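You operate a simulated robot arm through the tools that you are given. There is no shell and no other tool. Be economical: measure what you need, move in short steps, check, and stop when the job is done.

You run a simulated two-armed robot. Do the job below in one go: nothing can be reset, and whatever is moved stays where it is left.

## Task
Mix the yellow vial on slow till its colour is even.
Fine: in the mixer; switch it off before you put the vial back in its own well; leave the other vials unmixed. Where these are worked on the way, their far stop is far enough and under half their travel is too little: switch of the vial mixer.
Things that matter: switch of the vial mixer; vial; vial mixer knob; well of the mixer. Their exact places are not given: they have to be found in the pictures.

The check looks at the end state, three seconds after you hand in, the way a careful person would. Anything else that was tipped, shoved, dropped, spilled or broken makes it a failure.

## Robot
Two 6-joint arms with three-finger grippers on one trunk, on a base that drives. Base frame: it is fixed to the floor where the robot stands at the start and does not move with it; the origin is under the middle of the robot, x ahead of it, y to its left, z up. Lengths are in mm, angles in rad, forces in N, time in s.
The left shoulder is at the start at [20, 170, 1550], the right one opposite. With the tool pointing down near the work surface each hand reaches from about 240 to 500 mm from the robot's upright axis, wherever it stands, measured 20 degrees to its own side. Places, roughly: switch of the vial mixer [600, 0, 800]; vial mixer knob [600, -100, 800]; well of the mixer [600, 0, 800]. Payload 2.2 kg a hand.
The tool frame of a hand sits at the grasp point between the pads (the TCP): z along the fingers, y along the line on which they close. The tips reach 25 mm beyond it. Largest opening 104 mm; the body of the gripper starts 74 mm behind the TCP.
Orientation is told as [roll, pitch, yaw] about the base's x, y, z axes, in that order, counted from this pose: with the fingers straight down and closing along the base's y, the tool's x points along the base's -x, its y along +y and its z along -z.

## Interface
- The arms move only by the tool play_rows. It takes "left_motion", "right_motion" or both (then of equal length, played together; a hand with none holds still); each is a list of rows, each a list of 7 numbers: the shift along the base's x, y, z in mm, then the turn, a rotation vector about the base's x, y, z in rad, then the finger opening in mm, from 0 to 104. In form: [[x, y, z, rx, ry, rz, claw], ...]. A call has 1 to 20 rows; each row shifts and turns the commanded pose from where the row before left it. Rows are played at 5 a second. More than 50 mm and 0.15 rad between two rows, or a gripper value outside its range, and nothing of the call is played. Where a pose cannot be reached the arm comes as near as it can. A force on the tool above 40 N (or 10 N above the force at the start of the call, whichever is more), or a blocked arm, ends the call early, and 0.2 s more pass. Each finger halts on what it meets, pressing with about 23 N; the grip force reading is that of the motor and also rises with nothing between the fingers. The clock runs only during rows and for 0.2 s after the last one: add rows that do not move to give the fingers time. It gives the time, the measured TCP pose, the force on the tool (base axes), the opening and the grip force at its end, in the units of the frame above (readings bear some noise), with the torque about the TCP (base axes, N m) and any sound that the robot's microphone picked up, and new pictures: "pictures" is both (left out), scene, wrist or none (wrist: the cameras of the hands that moved).
- Cameras (640 x 400 px; columns grow to the right, rows downward): "scene" is now at [146.4, 1.6, 1420.8]; the picture's right is [0.00, -1.00, 0.00], its down [-0.77, -0.00, -0.64] and it looks along [0.64, 0.00, -0.77] (base axes); focal length 286 px, centre (320, 200). "left" rides on the left gripper at [82, -3, -104] in its tool frame; the picture's right is [0.04, 1.00, 0.00], its down [-0.75, 0.03, -0.66] and it looks along [-0.66, 0.03, 0.75] (tool axes); focal length 256 px, centre (320, 200). "right" rides on the right gripper at [82, 3, -104] in its tool frame; the picture's right is [-0.04, 1.00, 0.00], its down [-0.75, -0.03, -0.66] and it looks along [-0.66, -0.03, 0.75] (tool axes); focal length 256 px, centre (320, 200).
- raise_lower(by): slides the trunk up (or, below 0, down) by that many mm; the arms and the scene camera ride with it, the base frame stays. It gives what a move gives, with no picture.
- roll_base(legs): drives the robot by 1 to 6 legs, each [ahead, left, turn to the left] in mm, mm and rad, along the robot's own axes; the way and the turn of a leg run together, so that a leg with both is an arc; at most 1500 mm and 3.142 rad a leg. The arms and the cameras ride along, it lands a little off, and it stops where it bumps. It gives what a move gives, and a new picture of the scene camera.
- aim_head(pan, tilt): turns the head with the scene camera to pan (to the left, within 1.047 rad either way) and tilt (down, from -0.506 to 1.204), counted from straight ahead of the robot. It gives what a move gives, and a new picture of the scene camera.
- locate(camera, pixels): for up to 12 pixels [column, row] of the newest picture of that camera ("zoom" is the newest enlarged one), the place [x, y, z] in the base frame of the surface seen there, good to about 3 mm. The clock stands still meanwhile.
- inspect(camera, box): a new picture of the part [left, top, right, bottom] of that camera's present view, enlarged. The clock stands still meanwhile.
- close_job(): hands the job in; it is judged then, once.

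Work in short steps. Measure before you move; look again where a grasp or a placing could have gone wrong, and mend it. You have 80 turns and 260 pictures in all, those below and enlarged ones among them. Open the grippers and draw the arms clear of the work before you hand the job in, unless the task says otherwise; then end with one line.

The tools are called after "Call:" by a JSON object that holds its "fn" and its "kwargs". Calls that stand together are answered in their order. play_rows: Moves the arms, as the interface text tells. Its arguments: {"type":"object","properties":{"left_motion":{"type":"array","items":{"type":"array","items":{"type":"number"}}},"right_motion":{"type":"array","items":{"type":"array","items":{"type":"number"}}},"pictures":{"type":"string","enum":["both","scene","wrist","none"]}},"required":[]} The other tools are called the same way: raise_lower (by) slides the trunk up or down; roll_base (legs) drives the base; aim_head (pan, tilt) turns the head that bears the scene camera; locate (camera, pixels) gives the place of the surface under pixels of a picture; inspect (camera, box) takes an enlarged picture of a part of a camera's view; close_job () hands the job in.

At the start:

```text
t: 0.0
left_ee_pos: [484.7, 201.4, 1102.7]
left_tool_rot: [-0.001, 0.0, -0.001]
left_ft_force: [-0.3, 0.6, -0.3]
left_torque: [0.0, 0.0, 0.0]
left_grip_width: 104.1
left_grasp_force: 0.0
right_ee_pos: [448.4, -202.4, 1124.4]
right_tool_rot: [0.001, -0.001, -0.001]
right_ft_force: [1.0, -0.5, 0.4]
right_torque: [-0.02, 0.04, -0.03]
right_grip_width: 104.1
right_grasp_force: 0.0
trunk travel left (down, up): [-742.0, 0.0]
robot x, y, heading: [0.7, 0.4, -0.003]
head pan, tilt: [0.003, 0.878]
```

scene: 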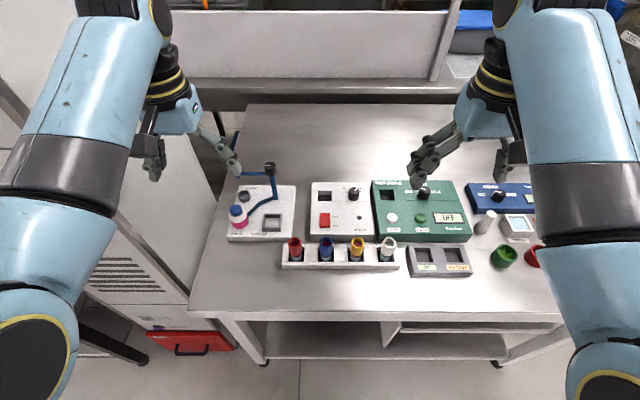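
right: 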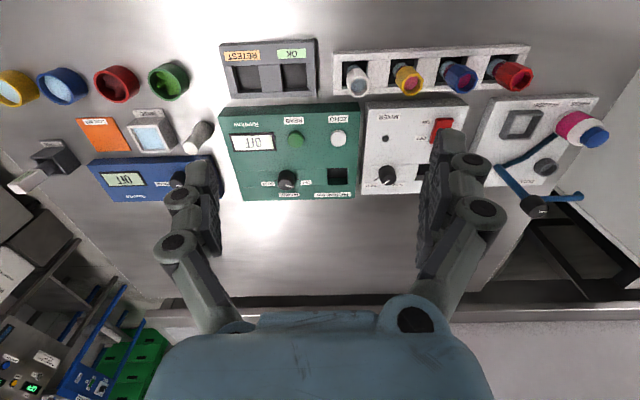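
left: 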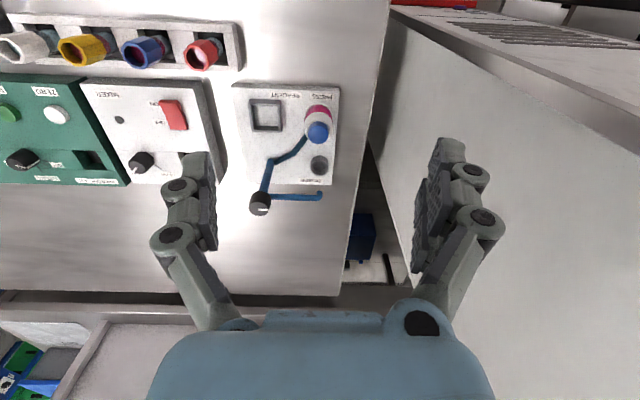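

The mixer is the white box around scene (343,212), with the rack in front of it at (340,255). I enlarge both to read the labels.

Call:
{"fn": "inspect", "kwargs": {"camera": "scene", "box": [270, 170, 420, 280]}}

Call:
{"fn": "inspect", "kwargs": {"camera": "right", "box": [330, 30, 540, 200]}}

Call:
{"fn": "inspect", "kwargs": {"camera": "left", "box": [0, 0, 250, 200]}}

```text
3.64 times, centred on (345, 225) of scene
```

zoom: 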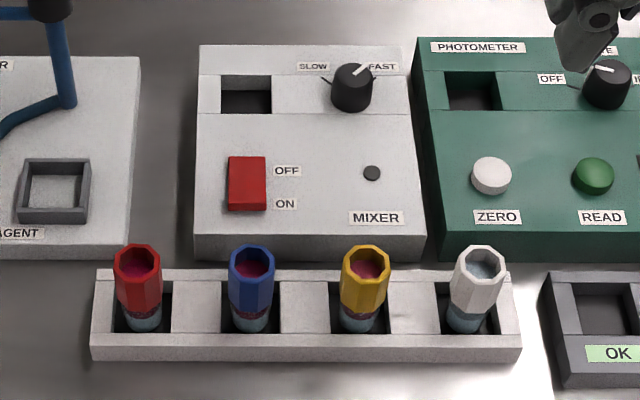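

```text
2.35 times, centred on (435, 115) of right
```

zoom: 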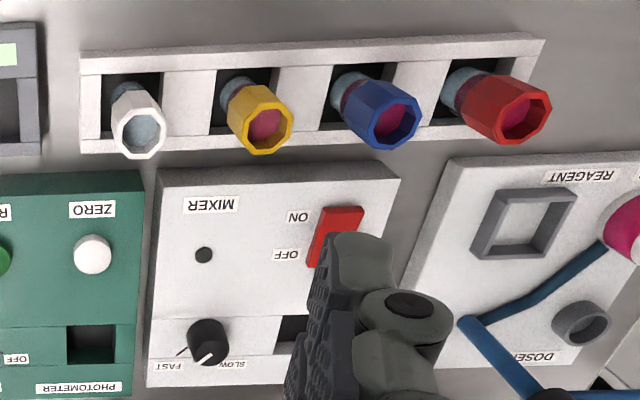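

```text
2.00 times, centred on (125, 100) of left
```

zoom: 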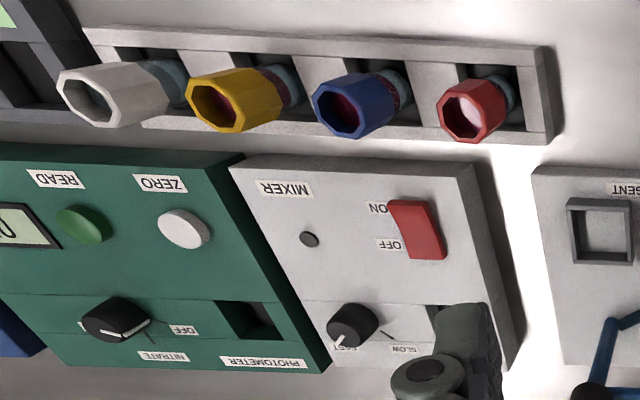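

The knob points to FAST and the switch is at OFF. I take the scene zoom again and measure the parts in it.

Call:
{"fn": "inspect", "kwargs": {"camera": "scene", "box": [305, 175, 405, 275]}}

Call:
{"fn": "locate", "kwargs": {"camera": "scene", "pixels": [[357, 240], [363, 262], [385, 262], [337, 262], [354, 192], [325, 197], [325, 215], [325, 225], [340, 230], [315, 186], [372, 236], [340, 271]]}}

```text
4.00 times, centred on (355, 225) of scene
```

zoom: 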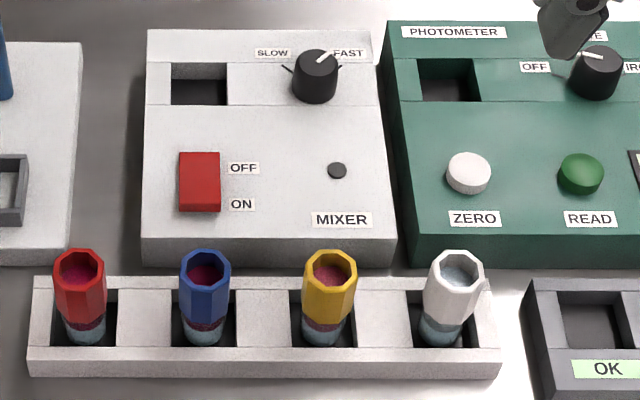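

```text
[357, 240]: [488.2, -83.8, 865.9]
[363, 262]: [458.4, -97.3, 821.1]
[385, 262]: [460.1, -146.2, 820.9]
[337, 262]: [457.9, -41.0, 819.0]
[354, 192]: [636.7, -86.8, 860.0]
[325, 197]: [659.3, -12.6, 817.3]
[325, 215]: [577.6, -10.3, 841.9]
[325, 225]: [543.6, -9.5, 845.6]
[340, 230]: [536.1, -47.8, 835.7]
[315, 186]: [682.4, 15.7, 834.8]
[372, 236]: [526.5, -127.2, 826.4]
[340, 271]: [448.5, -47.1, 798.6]
```

Next I measure the vial rim, well edges, knob and switch in the zoom.

Call:
{"fn": "locate", "kwargs": {"camera": "zoom", "pixels": [[304, 262], [356, 262], [330, 252], [330, 286], [323, 335], [172, 64], [228, 64], [172, 103], [228, 106], [316, 62], [316, 88], [330, 50]]}}

Call:
{"fn": "locate", "kwargs": {"camera": "zoom", "pixels": [[200, 155], [200, 182], [200, 207], [291, 349], [357, 349], [350, 290], [265, 283], [297, 68], [337, 68], [286, 66], [345, 66], [323, 308]]}}

```text
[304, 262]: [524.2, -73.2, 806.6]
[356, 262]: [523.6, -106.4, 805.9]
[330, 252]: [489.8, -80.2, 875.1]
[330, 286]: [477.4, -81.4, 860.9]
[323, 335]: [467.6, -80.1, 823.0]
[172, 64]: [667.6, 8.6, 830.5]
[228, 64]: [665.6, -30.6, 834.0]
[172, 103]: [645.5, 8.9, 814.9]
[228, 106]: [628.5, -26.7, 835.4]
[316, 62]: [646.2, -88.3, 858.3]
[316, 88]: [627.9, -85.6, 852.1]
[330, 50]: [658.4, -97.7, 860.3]
```

```text
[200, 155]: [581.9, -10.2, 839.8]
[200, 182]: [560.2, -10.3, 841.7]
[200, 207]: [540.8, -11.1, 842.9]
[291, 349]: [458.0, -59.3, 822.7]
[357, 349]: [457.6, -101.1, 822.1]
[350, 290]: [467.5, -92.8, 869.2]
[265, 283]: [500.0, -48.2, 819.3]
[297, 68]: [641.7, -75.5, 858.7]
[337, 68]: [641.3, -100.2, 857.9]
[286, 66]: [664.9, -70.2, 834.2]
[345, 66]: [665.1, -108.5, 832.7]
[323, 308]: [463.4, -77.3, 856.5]
```

Vial yellow is about (477,-81), rim z≈873; the mixer well centre is about (647,-10), knob (637,-87), switch (560,-10). I check the table's front edge before driving in.

Call:
{"fn": "locate", "kwargs": {"camera": "scene", "pixels": [[300, 300], [300, 308], [300, 314], [300, 318], [340, 350], [230, 330], [500, 310]]}}

```text
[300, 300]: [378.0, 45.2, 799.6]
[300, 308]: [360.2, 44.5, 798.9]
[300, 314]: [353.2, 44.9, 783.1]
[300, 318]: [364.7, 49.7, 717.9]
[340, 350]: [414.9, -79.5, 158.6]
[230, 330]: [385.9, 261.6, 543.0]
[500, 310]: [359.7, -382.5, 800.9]
```

The table's front edge is at x≈355, so I drive ahead 190 and left 80 in two steps to bring the vial, knob and well into the right hand's reach.

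Call:
{"fn": "roll_base", "kwargs": {"legs": [[0, 80, 0], [100, 0, 0]]}}

```text
t: 1.8
left_ee_pos: [584.0, 279.4, 1101.2]
left_tool_rot: [0.0, 0.001, -0.002]
left_ft_force: [-0.2, 0.0, -1.1]
left_torque: [-0.01, 0.04, 0.02]
left_grip_width: 104.0
left_grasp_force: 0.1
right_ee_pos: [550.3, -125.4, 1123.7]
right_tool_rot: [0.0, 0.002, -0.003]
right_ft_force: [0.1, -0.2, -0.2]
right_torque: [-0.02, 0.04, 0.02]
right_grip_width: 104.0
right_grasp_force: 0.1
trunk travel left (down, up): [-742.0, 0.0]
robot x, y, heading: [101.5, 80.4, -0.002]
head pan, tilt: [0.003, 0.878]
```

scene: 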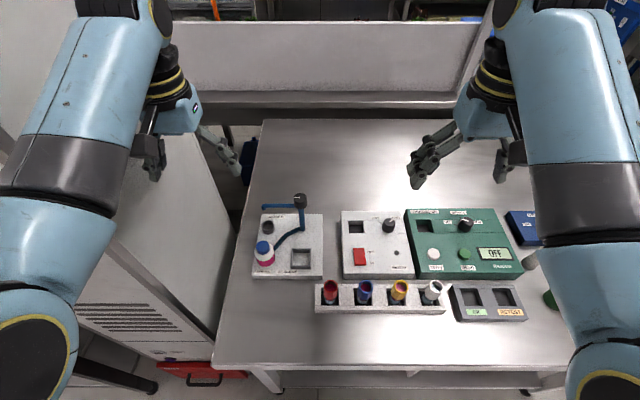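

It moved freely; I drive the remaining 90 ahead.

Call:
{"fn": "roll_base", "kwargs": {"legs": [[90, 0, 0]]}}

```text
t: 2.7
left_ee_pos: [611.4, 278.5, 1101.6]
left_tool_rot: [0.002, 0.003, 0.0]
left_ft_force: [1.6, 1.2, 0.8]
left_torque: [0.0, 0.11, 0.0]
left_grip_width: 103.8
left_grasp_force: 0.1
right_ee_pos: [577.0, -125.1, 1123.8]
right_tool_rot: [0.0, 0.003, -0.003]
right_ft_force: [1.0, 0.6, -0.9]
right_torque: [-0.03, 0.08, 0.03]
right_grip_width: 103.6
right_grasp_force: 0.0
trunk travel left (down, up): [-742.0, 0.0]
robot x, y, heading: [121.3, 81.4, -0.002]
head pan, tilt: [0.003, 0.878]
stopped in leg 1: the robot was blocked; the commanded pose is now the measured one
```

scene: 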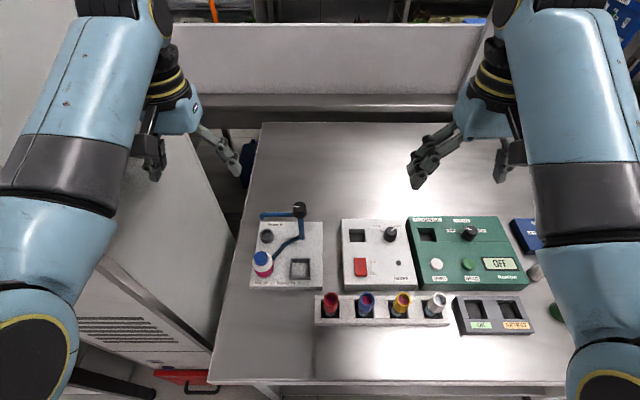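

The base met the table at x=121. I check that nothing shifted and what is under the left arm.

Call:
{"fn": "locate", "kwargs": {"camera": "scene", "pixels": [[401, 297], [357, 236], [391, 234], [361, 268], [299, 210], [215, 180], [190, 200], [150, 300], [240, 300], [250, 150], [300, 385], [469, 234]]}}

Call:
{"fn": "inspect", "kwargs": {"camera": "scene", "box": [300, 200, 460, 330]}}

Call:
{"fn": "inspect", "kwargs": {"camera": "left", "box": [0, 0, 640, 400]}}

```text
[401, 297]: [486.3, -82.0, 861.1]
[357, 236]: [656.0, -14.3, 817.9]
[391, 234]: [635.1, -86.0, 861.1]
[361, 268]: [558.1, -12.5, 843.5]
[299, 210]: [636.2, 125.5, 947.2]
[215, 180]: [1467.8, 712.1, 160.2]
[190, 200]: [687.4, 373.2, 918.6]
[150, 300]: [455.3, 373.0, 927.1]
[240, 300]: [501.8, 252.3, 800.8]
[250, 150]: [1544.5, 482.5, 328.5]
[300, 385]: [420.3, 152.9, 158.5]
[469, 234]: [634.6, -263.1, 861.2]
```

```text
3.08 times, centred on (380, 265) of scene
```

zoom: 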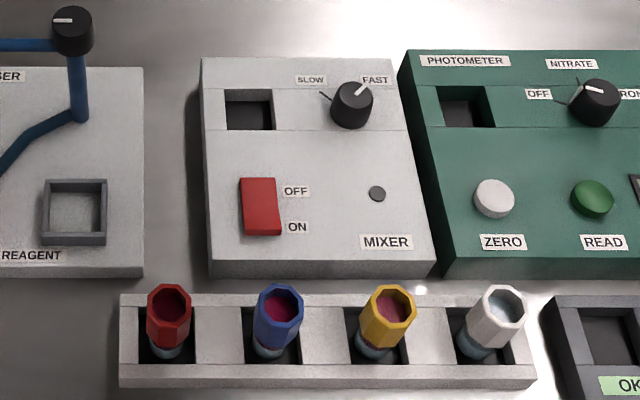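

```text
1.00 times, centred on (320, 200) of left (not enlarged: the box is as wide or as high as the picture)
```

zoom: 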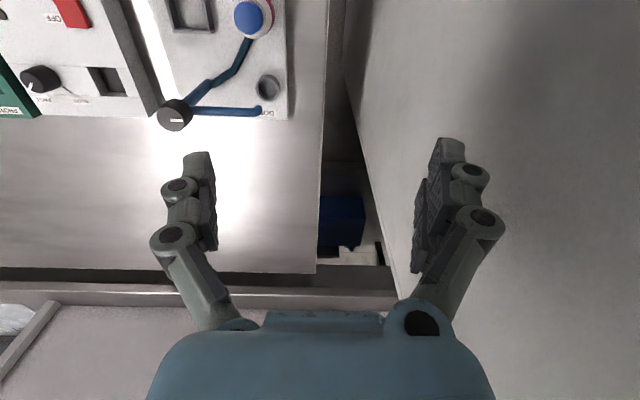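

Nothing shifted. The cabinet on the left is about 925 high, so I raise the left hand and pull it a little inward before lowering the trunk; the right hand also goes up.

Call:
{"fn": "play_rows", "kwargs": {"left_motion": [[-30, -10, 40, 0, 0, 0, 60], [-30, -10, 40, 0, 0, 0, 40], [-30, -10, 40, 0, 0, 0, 20], [-30, 0, 40, 0, 0, 0, 10]], "right_motion": [[0, 0, 20, 0, 0, 0, 104], [0, 0, 20, 0, 0, 0, 104], [0, 0, 20, 0, 0, 0, 104], [0, 0, 20, 0, 0, 0, 104]], "pictures": "none"}}

Call:
{"fn": "raise_lower", "kwargs": {"by": -150}}

```text
refused: row 1 steps farther than a row can; nothing moved
```

```text
t: 4.5
left_ee_pos: [608.6, 278.0, 953.5]
left_tool_rot: [0.0, 0.0, -0.003]
left_ft_force: [-0.5, -0.2, 0.2]
left_torque: [0.03, -0.01, -0.02]
left_grip_width: 104.0
left_grasp_force: 0.1
right_ee_pos: [571.8, -124.5, 975.1]
right_tool_rot: [-0.001, 0.002, -0.003]
right_ft_force: [-0.9, -0.2, -0.4]
right_torque: [-0.02, 0.0, 0.01]
right_grip_width: 103.9
right_grasp_force: 0.1
trunk travel left (down, up): [-592.0, 150.0]
robot x, y, heading: [119.1, 79.3, -0.002]
head pan, tilt: [0.003, 0.878]
```

The arm call was refused (step over 50 mm) but the trunk went down safely. I lift the left hand now in smaller steps and test the right hand's reach above the knob.

Call:
{"fn": "play_rows", "kwargs": {"left_motion": [[0, 0, 40, 0, 0, 0, 80], [0, 0, 40, 0, 0, 0, 60], [-20, 0, 40, 0, 0, 0, 40], [-20, 0, 40, 0, 0, 0, 40]], "right_motion": [[20, 10, 0, 0, 0, 0, 104], [20, 10, 0, 0, 0, 0, 104], [20, 10, 0, 0, 0, 0, 104], [5, 8, 0, 0, 0, 0, 104]]}}

```text
t: 5.5
left_ee_pos: [625.3, 271.1, 1004.0]
left_tool_rot: [0.001, -0.002, -0.002]
left_ft_force: [0.0, -0.6, -0.2]
left_torque: [-0.04, 0.01, 0.02]
left_grip_width: 39.9
left_grasp_force: 0.1
left hand out of reach, approached as far as the arm can: row 2, 3, 4
right_ee_pos: [639.3, -87.7, 974.6]
right_tool_rot: [0.001, -0.001, -0.004]
right_ft_force: [0.6, -0.9, 0.3]
right_torque: [-0.03, 0.0, -0.01]
right_grip_width: 104.1
right_grasp_force: 0.0
trunk travel left (down, up): [-592.0, 150.0]
robot x, y, heading: [126.7, 84.4, -0.003]
head pan, tilt: [0.003, 0.878]
```

scene: 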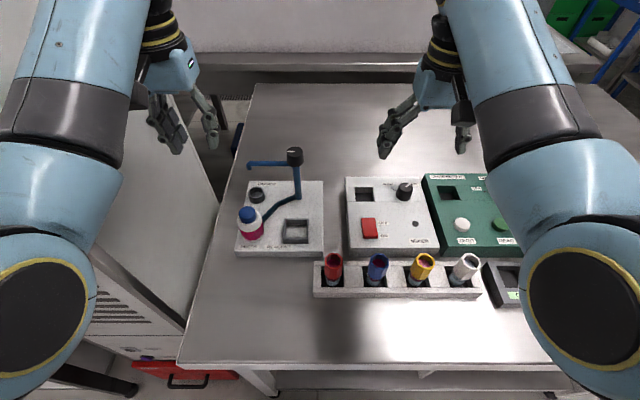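
right: 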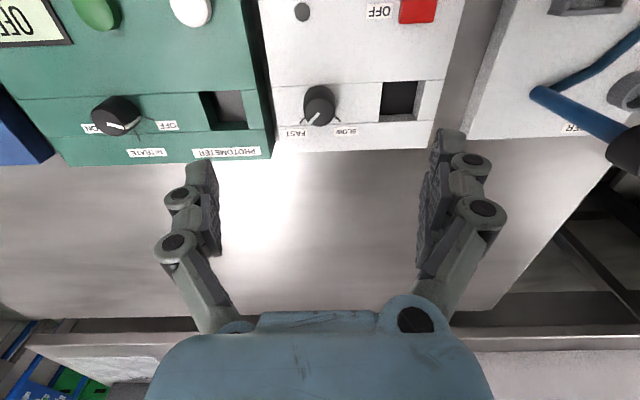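
left: 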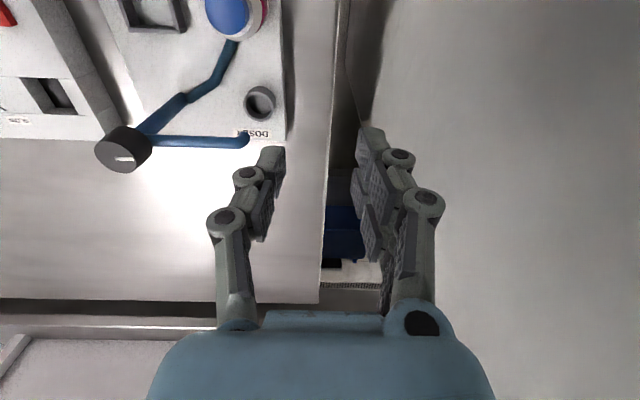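

Reach is fine here. I look closely at the knob for its pointer and tick directions.

Call:
{"fn": "inspect", "kwargs": {"camera": "right", "box": [260, 70, 380, 145]}}

```text
5.33 times, centred on (320, 108) of right
```

zoom: 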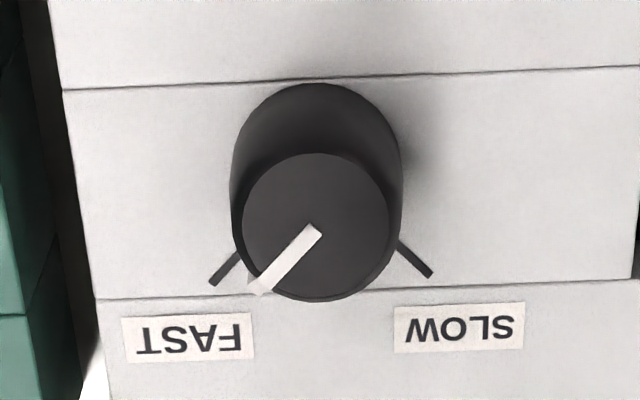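

Call:
{"fn": "locate", "kwargs": {"camera": "zoom", "pixels": [[316, 226], [262, 288], [212, 283], [237, 255], [430, 275], [400, 245], [316, 160], [316, 290], [248, 226], [384, 226]]}}

```text
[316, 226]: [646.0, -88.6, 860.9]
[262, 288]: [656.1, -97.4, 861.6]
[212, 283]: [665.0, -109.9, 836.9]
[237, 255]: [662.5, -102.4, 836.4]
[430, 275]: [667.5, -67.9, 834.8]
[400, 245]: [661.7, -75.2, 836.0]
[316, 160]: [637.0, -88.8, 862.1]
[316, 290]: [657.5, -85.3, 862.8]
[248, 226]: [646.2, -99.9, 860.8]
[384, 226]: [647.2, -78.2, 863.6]
```

Knob axis is at (647,-88.5), top z 861; the pointer is at -45° and SLOW at +45° from +x, so it takes a +90° turn about z. I pre-turn the hand -0.78 above the knob.

Call:
{"fn": "play_rows", "kwargs": {"right_motion": [[4, -1, 0, 0, 0, -0.13, 90], [4, 0, 0, 0, 0, -0.13, 75], [0, 0, 0, 0, 0, -0.13, 60], [0, 0, 0, 0, 0, -0.13, 60], [0, 0, 0, 0, 0, -0.13, 60], [0, 0, 0, 0, 0, -0.13, 60], [0, 0, -20, 0, 0, 0, 60], [0, 0, -20, 0, 0, 0, 60]]}}

```text
t: 7.3
left_ee_pos: [625.7, 271.7, 1004.3]
left_tool_rot: [0.0, -0.002, -0.002]
left_ft_force: [-0.1, 1.3, -0.3]
left_torque: [0.02, -0.02, -0.02]
left_grip_width: 39.9
left_grasp_force: 0.2
right_ee_pos: [645.9, -89.0, 932.8]
right_tool_rot: [0.0, -0.001, -0.783]
right_ft_force: [-0.1, 0.0, -0.4]
right_torque: [0.0, -0.01, -0.02]
right_grip_width: 60.2
right_grasp_force: 0.1
trunk travel left (down, up): [-592.0, 150.0]
robot x, y, heading: [126.8, 80.0, -0.002]
head pan, tilt: [0.003, 0.878]
```

scene: 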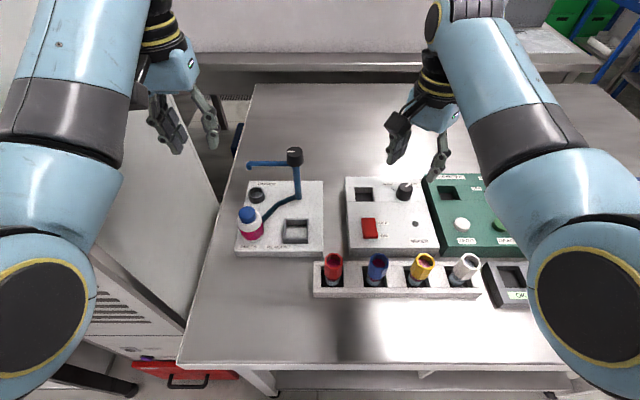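
right: 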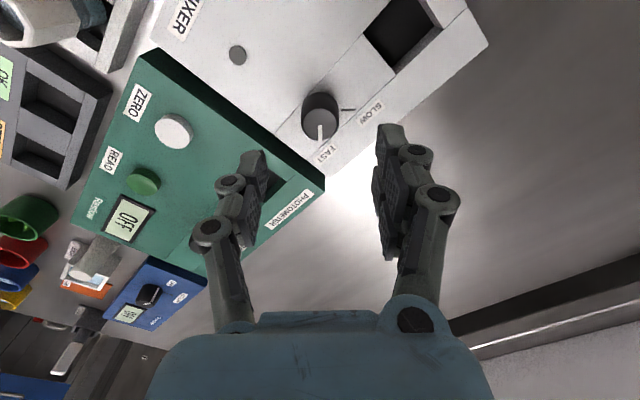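

Pose is good at (646,-89,933). I descend to z≈866 around the knob, fingers still open.

Call:
{"fn": "play_rows", "kwargs": {"right_motion": [[0, 0, -25, 0, 0, 0, 60], [0, 0, -25, 0, 0, 0, 60], [1, 0, -17, 0, 0, 0, 60]]}}

```text
t: 8.1
left_ee_pos: [626.0, 271.4, 1004.6]
left_tool_rot: [0.0, -0.003, -0.001]
left_ft_force: [-0.2, -0.7, 0.4]
left_torque: [0.0, 0.01, 0.0]
left_grip_width: 40.0
left_grasp_force: 0.1
right_ee_pos: [649.5, -89.1, 867.9]
right_tool_rot: [0.001, 0.0, -0.783]
right_ft_force: [-0.4, 0.2, 0.0]
right_torque: [0.0, 0.0, 0.0]
right_grip_width: 59.7
right_grasp_force: 0.1
trunk travel left (down, up): [-592.0, 150.0]
robot x, y, heading: [124.8, 80.4, -0.001]
head pan, tilt: [0.003, 0.878]
```

scene: 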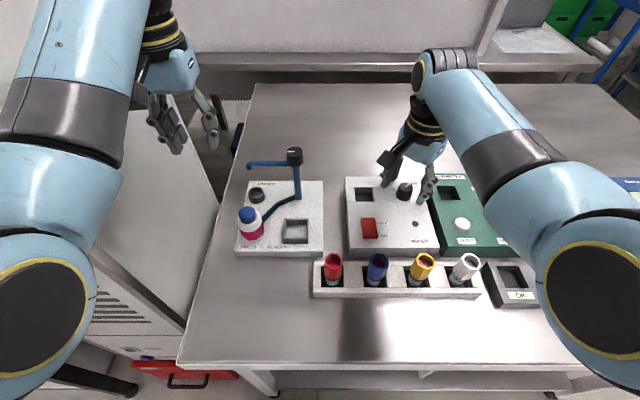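
right: 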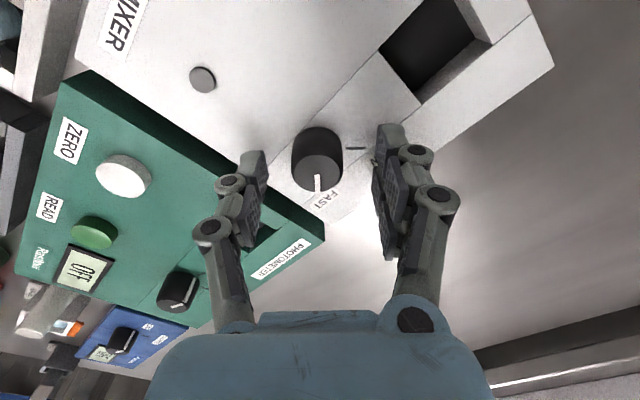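

The knob sits between the fingers. I check its centre against the TCP.

Call:
{"fn": "locate", "kwargs": {"camera": "right", "pixels": [[317, 174], [317, 158], [295, 165], [339, 165], [317, 150]]}}

Call:
{"fn": "inspect", "kwargs": {"camera": "right", "box": [240, 110, 400, 210]}}

```text
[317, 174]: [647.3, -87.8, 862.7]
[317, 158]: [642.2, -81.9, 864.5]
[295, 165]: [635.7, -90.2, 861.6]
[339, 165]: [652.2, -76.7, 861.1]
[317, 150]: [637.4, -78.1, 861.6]
```

```text
4.00 times, centred on (320, 160) of right
```

zoom: 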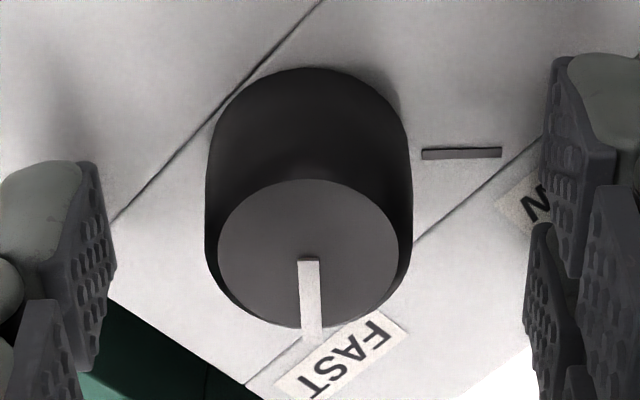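

The knob's centre is (647,-88), matching the TCP. I close on it and turn +90° in small steps, with rows to settle.

Call:
{"fn": "play_rows", "kwargs": {"right_motion": [[-1, 0, 0, 0, 0, 0, 30], [0, 0, 0, 0, 0, 0, 15], [0, 0, 0, 0, 0, 0, 10], [0, 0, 0, 0, 0, 0.14, 10], [0, 0, 0, 0, 0, 0.14, 10], [0, 0, 0, 0, 0, 0.14, 10]]}}

```text
t: 9.5
left_ee_pos: [625.7, 271.0, 1003.6]
left_tool_rot: [0.0, 0.001, -0.002]
left_ft_force: [0.7, 0.9, -0.7]
left_torque: [0.01, 0.02, -0.02]
left_grip_width: 39.8
left_grasp_force: 0.1
right_ee_pos: [646.8, -89.1, 866.9]
right_tool_rot: [0.0, 0.001, -0.359]
right_ft_force: [2.1, -2.5, -1.0]
right_torque: [-0.09, 0.25, 0.0]
right_grip_width: 28.8
right_grasp_force: 44.9
trunk travel left (down, up): [-592.0, 150.0]
robot x, y, heading: [124.9, 74.8, -0.002]
head pan, tilt: [0.003, 0.878]
```

scene: 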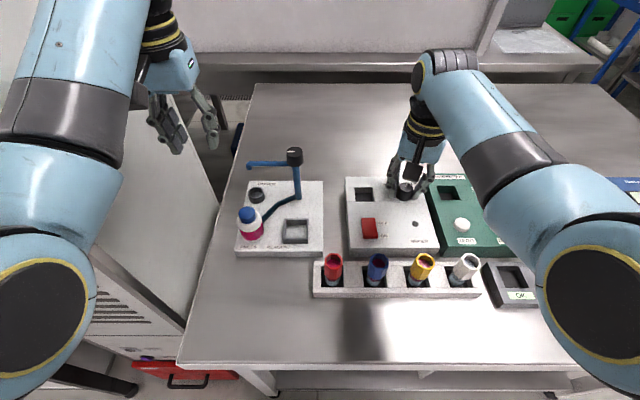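
right: 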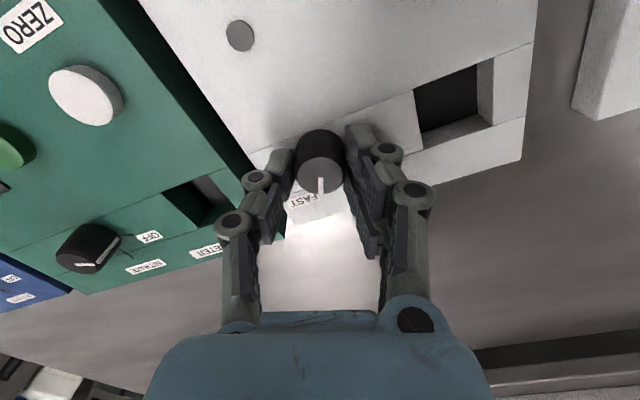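

The pointer still lies along the hand's axis (319,185), so the knob turns with the hand. I continue the remaining 1.15 rad.

Call:
{"fn": "play_rows", "kwargs": {"right_motion": [[0, 0, 0, 0, 0, 0.14, 10], [0, 0, 0, 0, 0, 0.14, 10], [0, 0, 0, 0, 0, 0.14, 10], [0, 0, 0, 0, 0, 0.14, 10], [0, 0, 0, 0, 0, 0.14, 10], [0, 0, 0, 0, 0, 0.14, 10], [0, 0, 0, 0, 0, 0.14, 10], [0, 0, 0, 0, 0, 0.14, 10], [0, 0, 0, 0, 0, 0.04, 10]], "pictures": "wrist"}}

```text
t: 11.5
left_ee_pos: [624.8, 272.3, 1005.3]
left_tool_rot: [0.0, -0.002, -0.001]
left_ft_force: [-0.1, 0.0, -0.4]
left_torque: [-0.02, -0.01, 0.02]
left_grip_width: 40.2
left_grasp_force: 0.0
right_ee_pos: [646.4, -86.9, 867.9]
right_tool_rot: [0.0, -0.001, 0.8]
right_ft_force: [3.5, 6.6, 6.3]
right_torque: [0.43, -0.3, -0.18]
right_grip_width: 29.1
right_grasp_force: 44.9
trunk travel left (down, up): [-592.0, 150.0]
robot x, y, heading: [124.3, 78.5, -0.002]
head pan, tilt: [0.003, 0.878]
```

right: 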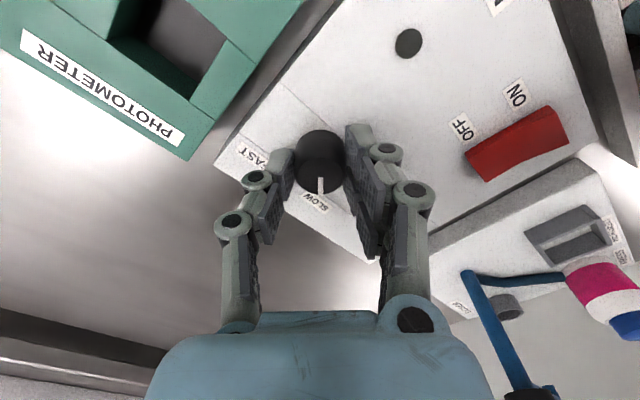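

The pointer is now at SLOW. I open gently and rise straight up, then turn the hand back.

Call:
{"fn": "play_rows", "kwargs": {"right_motion": [[0, 0, 0, 0, 0, 0, 40], [0, 0, 0, 0, 0, 0, 60], [0, 0, 0, 0, 0, 0, 60], [0, 0, 35, 0, 0, 0, 60], [0, 0, 35, 0, 0, 0, 60], [0, 0, 35, 0, 0, 0, 60], [-25, 0, 0, 0, 0, -0.14, 60], [-25, 0, 0, 0, 0, -0.14, 60], [-25, 0, 0, 0, 0, -0.14, 60], [-25, 0, 0, 0, 0, -0.14, 60], [-25, 0, 0, 0, 0, -0.14, 60], [0, 0, 0, 0, 0, -0.1, 60]]}}

Call:
{"fn": "inspect", "kwargs": {"camera": "scene", "box": [340, 165, 440, 230]}}

```text
t: 14.3
left_ee_pos: [624.0, 270.8, 1003.9]
left_tool_rot: [0.0, -0.003, -0.001]
left_ft_force: [0.1, -0.5, -0.1]
left_torque: [-0.02, 0.0, 0.02]
left_grip_width: 40.0
left_grasp_force: 0.0
right_ee_pos: [526.2, -139.5, 972.4]
right_tool_rot: [-0.107, -0.018, -0.02]
right_ft_force: [-0.3, 0.0, -0.1]
right_torque: [-0.06, -0.01, 0.04]
right_grip_width: 60.0
right_grasp_force: 0.1
trunk travel left (down, up): [-592.0, 150.0]
robot x, y, heading: [123.5, 78.6, -0.002]
head pan, tilt: [0.003, 0.878]
stopped in row 12 (right hand): the arm was blocked; the commanded pose is now the measured one
```

scene: 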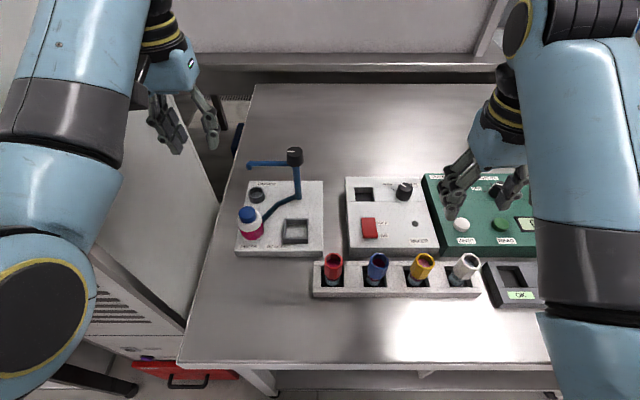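
right: 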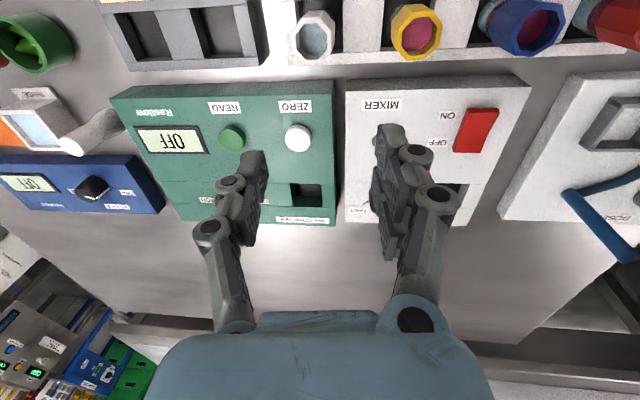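

```text
6.15 times, centred on (390, 198) of scene
```

zoom: 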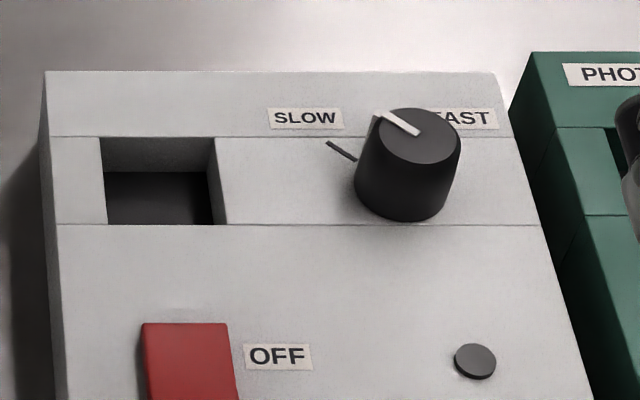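

The knob points to SLOW. The hand halted slightly rolled at (526,-140,972); I level it and go above the yellow vial, still high.

Call:
{"fn": "play_rows", "kwargs": {"right_motion": [[0, 10, 5, 0.05, 0.01, 0.01, 70], [0, 10, 5, 0.057, 0.008, 0.01, 70], [-10, 10, 0, 0, 0, 0, 70], [-10, 15, 0, 0, 0, 0, 70], [-10, 13, 0, 0, 0, 0, 70]]}}

```text
t: 15.5
left_ee_pos: [624.9, 271.4, 1004.7]
left_tool_rot: [0.0, 0.0, -0.001]
left_ft_force: [0.0, 0.2, 0.0]
left_torque: [0.0, 0.0, -0.01]
left_grip_width: 39.9
left_grasp_force: 0.2
right_ee_pos: [508.2, -151.5, 964.9]
right_tool_rot: [-0.155, -0.015, -0.015]
right_ft_force: [-0.1, 0.2, 0.1]
right_torque: [0.0, 0.01, -0.01]
right_grip_width: 69.8
right_grasp_force: 0.1
right hand out of reach, approached as far as the arm can: row 1, 2
trunk travel left (down, up): [-592.0, 150.0]
robot x, y, heading: [123.3, 79.4, 0.0]
head pan, tilt: [0.003, 0.878]
stopped in row 5 (right hand): the arm was blocked; the commanded pose is now the measured one
```

scene: 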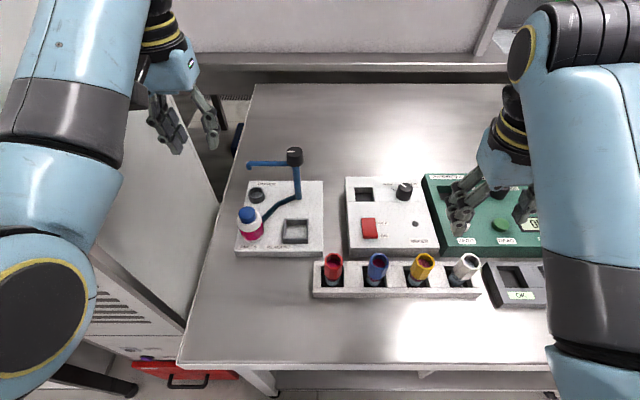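
right: 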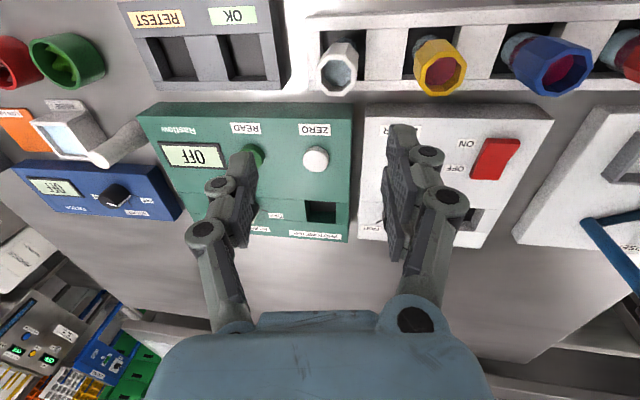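

The arm is too folded at this trunk height for close, high poses. I raise the trunk back by 150, which unfolds it.

Call:
{"fn": "raise_lower", "kwargs": {"by": 150}}

Call:
{"fn": "play_rows", "kwargs": {"right_motion": [[0, 0, -40, 0.04, 0, 0, 70], [0, 0, -40, 0.04, 0, 0, 70], [0, 10, -20, 0.04, 0.007, 0.007, 70], [0, 10, 0, 0.035, 0.008, 0.008, 70]]}}

```text
t: 17.3
left_ee_pos: [625.1, 270.5, 1154.6]
left_tool_rot: [0.002, 0.0, -0.001]
left_ft_force: [0.9, 0.0, 0.4]
left_torque: [0.02, -0.06, 0.03]
left_grip_width: 40.2
left_grasp_force: 0.1
right_ee_pos: [508.0, -150.6, 1113.6]
right_tool_rot: [-0.153, -0.011, -0.015]
right_ft_force: [-0.6, 0.2, 0.0]
right_torque: [0.02, 0.0, 0.0]
right_grip_width: 70.0
right_grasp_force: 0.0
trunk travel left (down, up): [-742.0, 0.0]
robot x, y, heading: [124.2, 79.0, -0.01]
head pan, tilt: [0.003, 0.878]
```

```text
t: 18.3
left_ee_pos: [625.2, 270.9, 1154.9]
left_tool_rot: [-0.001, -0.002, -0.001]
left_ft_force: [0.4, 0.5, -0.2]
left_torque: [0.04, 0.02, -0.01]
left_grip_width: 39.9
left_grasp_force: 0.0
right_ee_pos: [508.1, -130.7, 1012.2]
right_tool_rot: [-0.001, 0.003, 0.0]
right_ft_force: [-0.3, -0.2, -0.4]
right_torque: [0.01, -0.03, 0.02]
right_grip_width: 70.1
right_grasp_force: 0.1
trunk travel left (down, up): [-742.0, 0.0]
robot x, y, heading: [121.5, 79.1, -0.003]
head pan, tilt: [0.003, 0.878]
```

scene: 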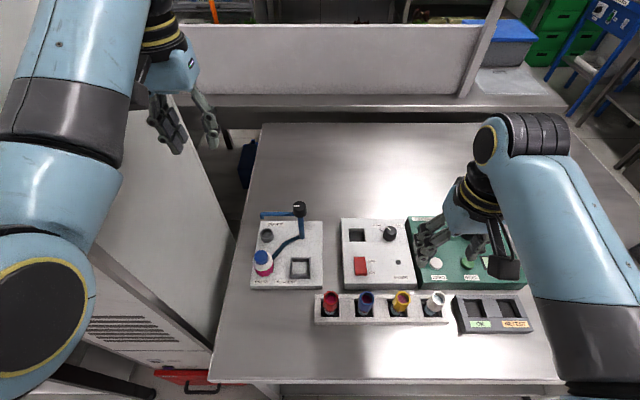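
right: 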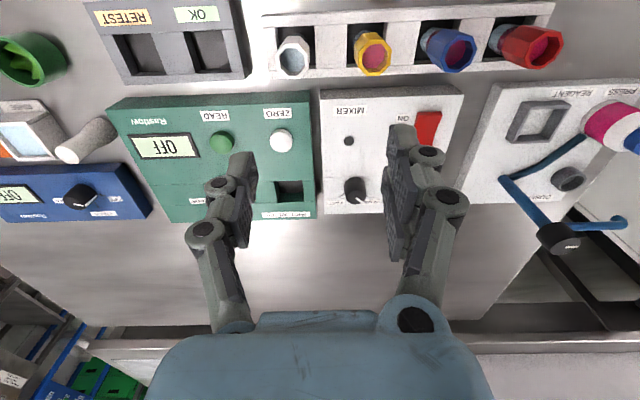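

The hand is level again at (508,-131,1012). I measure the vials more exactly from the wrist camera.

Call:
{"fn": "inspect", "kwargs": {"camera": "right", "box": [260, 0, 480, 110]}}

Call:
{"fn": "locate", "kwargs": {"camera": "scene", "pixels": [[401, 291], [401, 304], [393, 298], [410, 298], [366, 292], [435, 292], [366, 305], [435, 305], [401, 311]]}}

```text
2.91 times, centred on (370, 55) of right
```

zoom: 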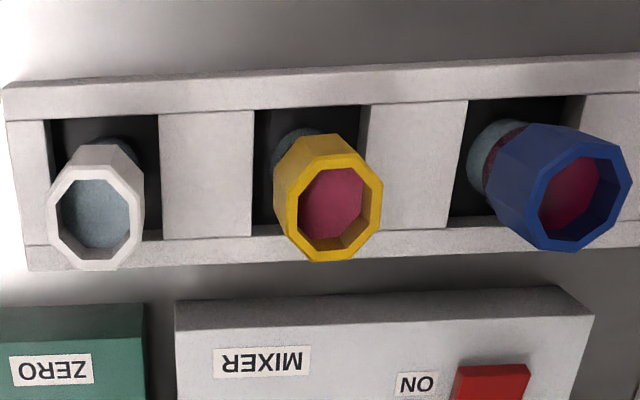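

```text
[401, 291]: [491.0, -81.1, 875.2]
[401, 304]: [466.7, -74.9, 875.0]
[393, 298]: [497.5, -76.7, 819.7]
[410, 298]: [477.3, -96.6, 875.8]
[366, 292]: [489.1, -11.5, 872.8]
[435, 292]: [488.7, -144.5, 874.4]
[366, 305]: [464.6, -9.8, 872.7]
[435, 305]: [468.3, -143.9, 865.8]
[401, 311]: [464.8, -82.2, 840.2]
```

Call:
{"fn": "locate", "kwargs": {"camera": "zoom", "pixels": [[280, 200], [378, 192], [335, 138], [320, 257], [300, 172], [52, 205], [138, 200], [543, 190], [628, 190], [330, 255], [250, 238], [365, 110]]}}

```text
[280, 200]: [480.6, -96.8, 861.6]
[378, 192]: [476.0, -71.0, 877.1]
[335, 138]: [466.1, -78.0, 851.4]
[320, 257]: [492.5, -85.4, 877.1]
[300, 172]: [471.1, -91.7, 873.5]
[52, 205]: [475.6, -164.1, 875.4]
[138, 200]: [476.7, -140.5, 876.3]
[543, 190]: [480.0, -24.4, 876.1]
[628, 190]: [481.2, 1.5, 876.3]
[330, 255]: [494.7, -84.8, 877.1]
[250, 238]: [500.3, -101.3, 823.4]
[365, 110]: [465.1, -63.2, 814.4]
```

Yellow cap centre is (479,-82), rim z≈876; neighbours are 70 mm away, so closing along y is fine. I go above it and down to z≈925.

Call:
{"fn": "play_rows", "kwargs": {"right_motion": [[-10, 17, 0, 0, 0, 0, 60], [-10, 16, 0, 0, 0, 0, 60], [-9, 16, 0, 0, 0, 0, 60], [0, 0, -30, 0, 0, 0, 60], [0, 0, -30, 0, 0, 0, 60], [0, 0, -25, 0, 0, 0, 60]]}}

```text
t: 19.7
left_ee_pos: [625.6, 271.6, 1153.5]
left_tool_rot: [0.0, -0.003, -0.004]
left_ft_force: [0.4, -0.4, 0.7]
left_torque: [0.02, -0.02, 0.04]
left_grip_width: 40.1
left_grasp_force: 0.1
right_ee_pos: [474.5, -94.4, 923.5]
right_tool_rot: [-0.016, 0.013, -0.001]
right_ft_force: [0.1, 0.0, 0.4]
right_torque: [0.0, 0.0, 0.02]
right_grip_width: 60.1
right_grasp_force: 0.2
trunk travel left (down, up): [-742.0, 0.0]
robot x, y, heading: [124.6, 77.4, -0.006]
head pan, tilt: [0.003, 0.878]
```

scene: 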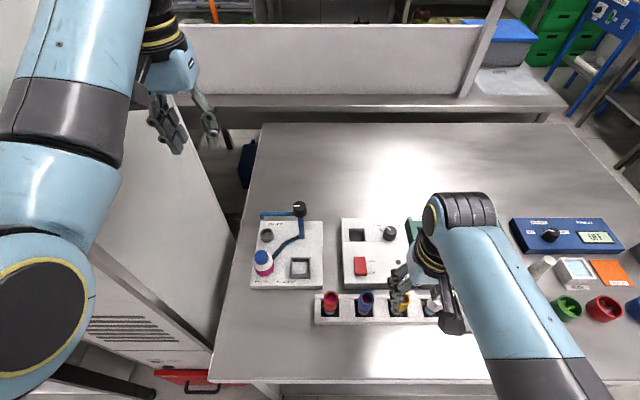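
right: 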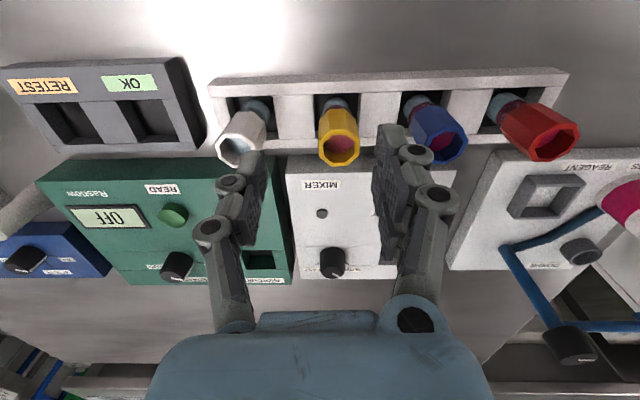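

The hand is at y -94 rather than -82; I nudge it once to see whether it was lag.

Call:
{"fn": "play_rows", "kwargs": {"right_motion": [[0, 0, 0, 0, 0, 0, 60], [0, 0, 0, 0, 0, 0, 60]], "pictures": "none"}}

```text
t: 20.3
left_ee_pos: [625.4, 272.8, 1154.8]
left_tool_rot: [0.001, -0.002, -0.002]
left_ft_force: [-0.2, 0.0, -0.2]
left_torque: [-0.01, 0.02, -0.05]
left_grip_width: 39.8
left_grasp_force: 0.2
right_ee_pos: [475.3, -95.1, 925.5]
right_tool_rot: [-0.016, 0.011, 0.0]
right_ft_force: [-0.8, 0.1, 0.0]
right_torque: [0.0, 0.04, -0.01]
right_grip_width: 60.1
right_grasp_force: 0.0
trunk travel left (down, up): [-742.0, 0.0]
robot x, y, heading: [125.1, 78.5, -0.006]
head pan, tilt: [0.003, 0.878]
```

It is a real limit, so I back the base 80 mm to give the arm a less folded pose, then check.

Call:
{"fn": "roll_base", "kwargs": {"legs": [[-80, 0, 0]]}}

Call:
{"fn": "play_rows", "kwargs": {"right_motion": [[30, 4, 0, 0, 0, 0, 60], [30, 4, 0, 0, 0, 0, 60], [20, 3, 0, 0, 0, 0, 60], [0, 0, 0, 0, 0, 0, 60]]}}

```text
t: 21.4
left_ee_pos: [544.0, 272.5, 1155.4]
left_tool_rot: [-0.001, -0.004, -0.002]
left_ft_force: [-0.2, 0.3, 0.5]
left_torque: [0.0, -0.04, 0.04]
left_grip_width: 40.2
left_grasp_force: 0.1
right_ee_pos: [395.4, -93.8, 927.5]
right_tool_rot: [-0.018, 0.006, 0.003]
right_ft_force: [-0.1, 0.3, 0.0]
right_torque: [-0.03, -0.04, 0.01]
right_grip_width: 60.1
right_grasp_force: 0.0
trunk travel left (down, up): [-742.0, 0.0]
robot x, y, heading: [43.9, 77.2, -0.003]
head pan, tilt: [0.003, 0.878]
```

scene: 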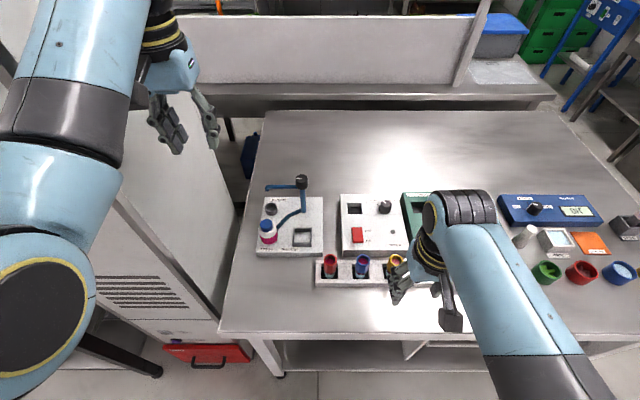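

```text
t: 22.4
left_ee_pos: [544.0, 272.5, 1154.3]
left_tool_rot: [0.001, -0.002, -0.002]
left_ft_force: [-0.6, 0.8, -0.4]
left_torque: [0.0, -0.02, -0.01]
left_grip_width: 40.1
left_grasp_force: 0.0
right_ee_pos: [477.1, -83.2, 926.1]
right_tool_rot: [-0.019, 0.006, 0.001]
right_ft_force: [-0.4, -1.0, 0.3]
right_torque: [-0.01, 0.0, 0.04]
right_grip_width: 60.1
right_grasp_force: 0.0
trunk travel left (down, up): [-742.0, 0.0]
robot x, y, heading: [43.8, 79.4, -0.004]
head pan, tilt: [0.003, 0.878]
```

scene: 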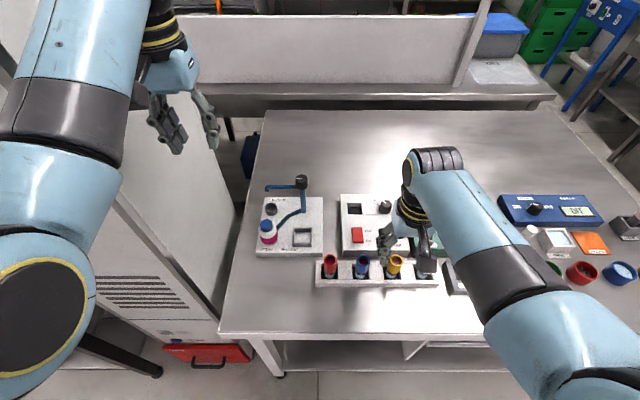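
right: 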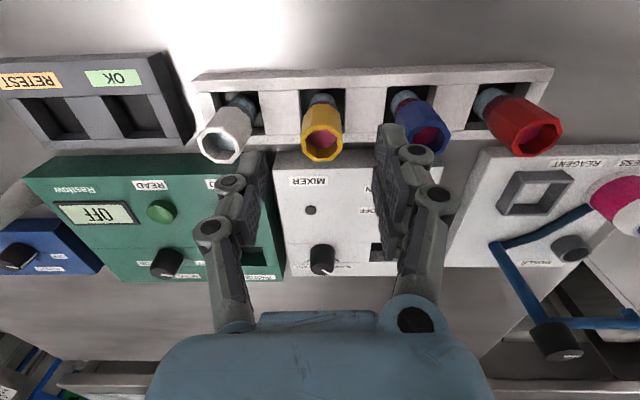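

It reaches now. I level the hand and descend to z≈890.

Call:
{"fn": "play_rows", "kwargs": {"right_motion": [[1, 1, -18, 0.018, -0.006, 0, 60], [1, 0, -18, 0, 0, 0, 60]], "pictures": "wrist"}}

Call:
{"fn": "inspect", "kwargs": {"camera": "right", "box": [220, 60, 440, 200]}}

```text
t: 22.9
left_ee_pos: [544.9, 272.3, 1152.8]
left_tool_rot: [-0.001, 0.0, -0.001]
left_ft_force: [-1.1, -0.2, -0.2]
left_torque: [-0.01, 0.03, -0.01]
left_grip_width: 40.0
left_grasp_force: 0.1
right_ee_pos: [480.5, -78.2, 889.8]
right_tool_rot: [-0.001, 0.002, 0.002]
right_ft_force: [-0.7, -0.1, -0.6]
right_torque: [0.01, 0.01, 0.01]
right_grip_width: 60.1
right_grasp_force: 0.1
trunk travel left (down, up): [-742.0, 0.0]
robot x, y, heading: [42.9, 81.8, -0.006]
head pan, tilt: [0.003, 0.878]
```

right: 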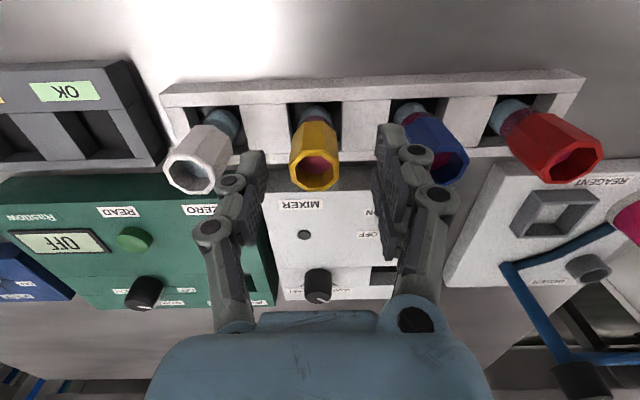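

```text
2.86 times, centred on (330, 130) of right
```

zoom: 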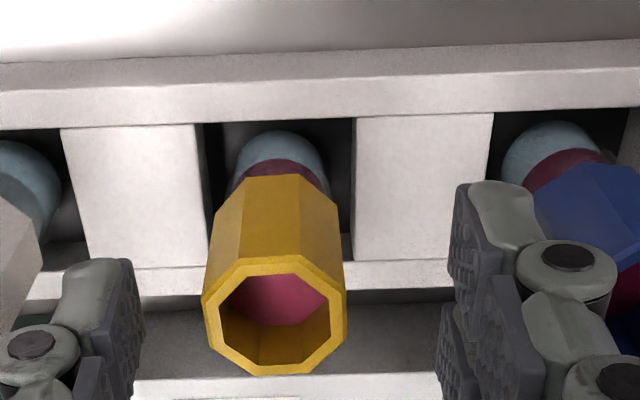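

The cap is 3.5 mm to -y of the hand's centre; x is right. I correct and descend to z≈864.

Call:
{"fn": "play_rows", "kwargs": {"right_motion": [[0, -3.5, -10, 0, 0, 0, 60], [0, 0, -16, 0, 0, 0, 60], [0, 0, 0, 0, 0, 0, 60]]}}

```text
t: 23.8
left_ee_pos: [543.5, 271.6, 1154.3]
left_tool_rot: [0.0, 0.0, -0.002]
left_ft_force: [-0.6, -0.6, 0.8]
left_torque: [0.0, -0.02, 0.03]
left_grip_width: 39.9
left_grasp_force: 0.0
right_ee_pos: [478.4, -83.5, 864.7]
right_tool_rot: [-0.001, 0.0, 0.002]
right_ft_force: [0.0, 0.4, -0.3]
right_torque: [0.0, 0.01, -0.01]
right_grip_width: 59.9
right_grasp_force: 0.1
trunk travel left (down, up): [-742.0, 0.0]
robot x, y, heading: [43.9, 79.2, 0.003]
head pan, tilt: [0.003, 0.878]
```

scene: 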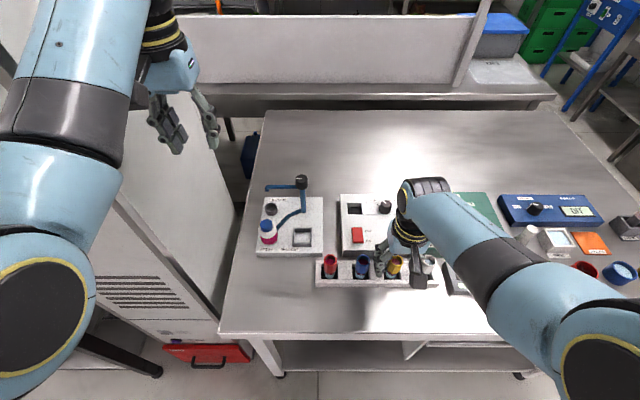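
right: 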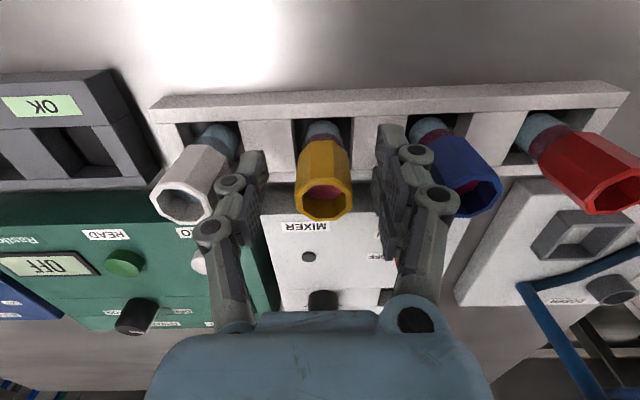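

The cap is centred between the pads. I close on it and hold, then lift slightly.

Call:
{"fn": "play_rows", "kwargs": {"right_motion": [[0, 1.5, 0, 0, 0, 0, 40], [0, 0, 0, 0, 0, 0, 24], [0, 0, 0, 0, 0, 0, 12], [0, 0, 0, 0, 0, 0, 12], [0, 0, 5, 0, 0, 0, 12], [0, 0, 10, 0, 0, 0, 12]]}}

```text
t: 25.1
left_ee_pos: [544.8, 272.1, 1154.8]
left_tool_rot: [-0.001, -0.001, -0.002]
left_ft_force: [0.3, 0.1, -0.2]
left_torque: [-0.02, -0.02, -0.03]
left_grip_width: 40.0
left_grasp_force: 0.0
right_ee_pos: [477.4, -84.4, 878.5]
right_tool_rot: [0.001, 0.003, 0.001]
right_ft_force: [0.6, -0.7, -0.3]
right_torque: [0.02, -0.02, -0.02]
right_grip_width: 27.3
right_grasp_force: 23.0
trunk travel left (down, up): [-742.0, 0.0]
robot x, y, heading: [40.7, 74.7, -0.006]
head pan, tilt: [0.003, 0.878]
```

scene: 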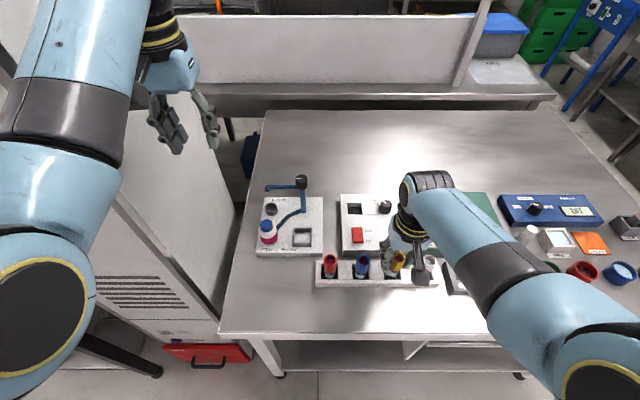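
right: 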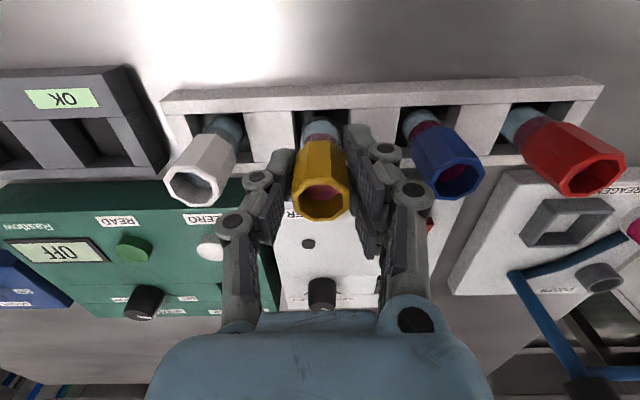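

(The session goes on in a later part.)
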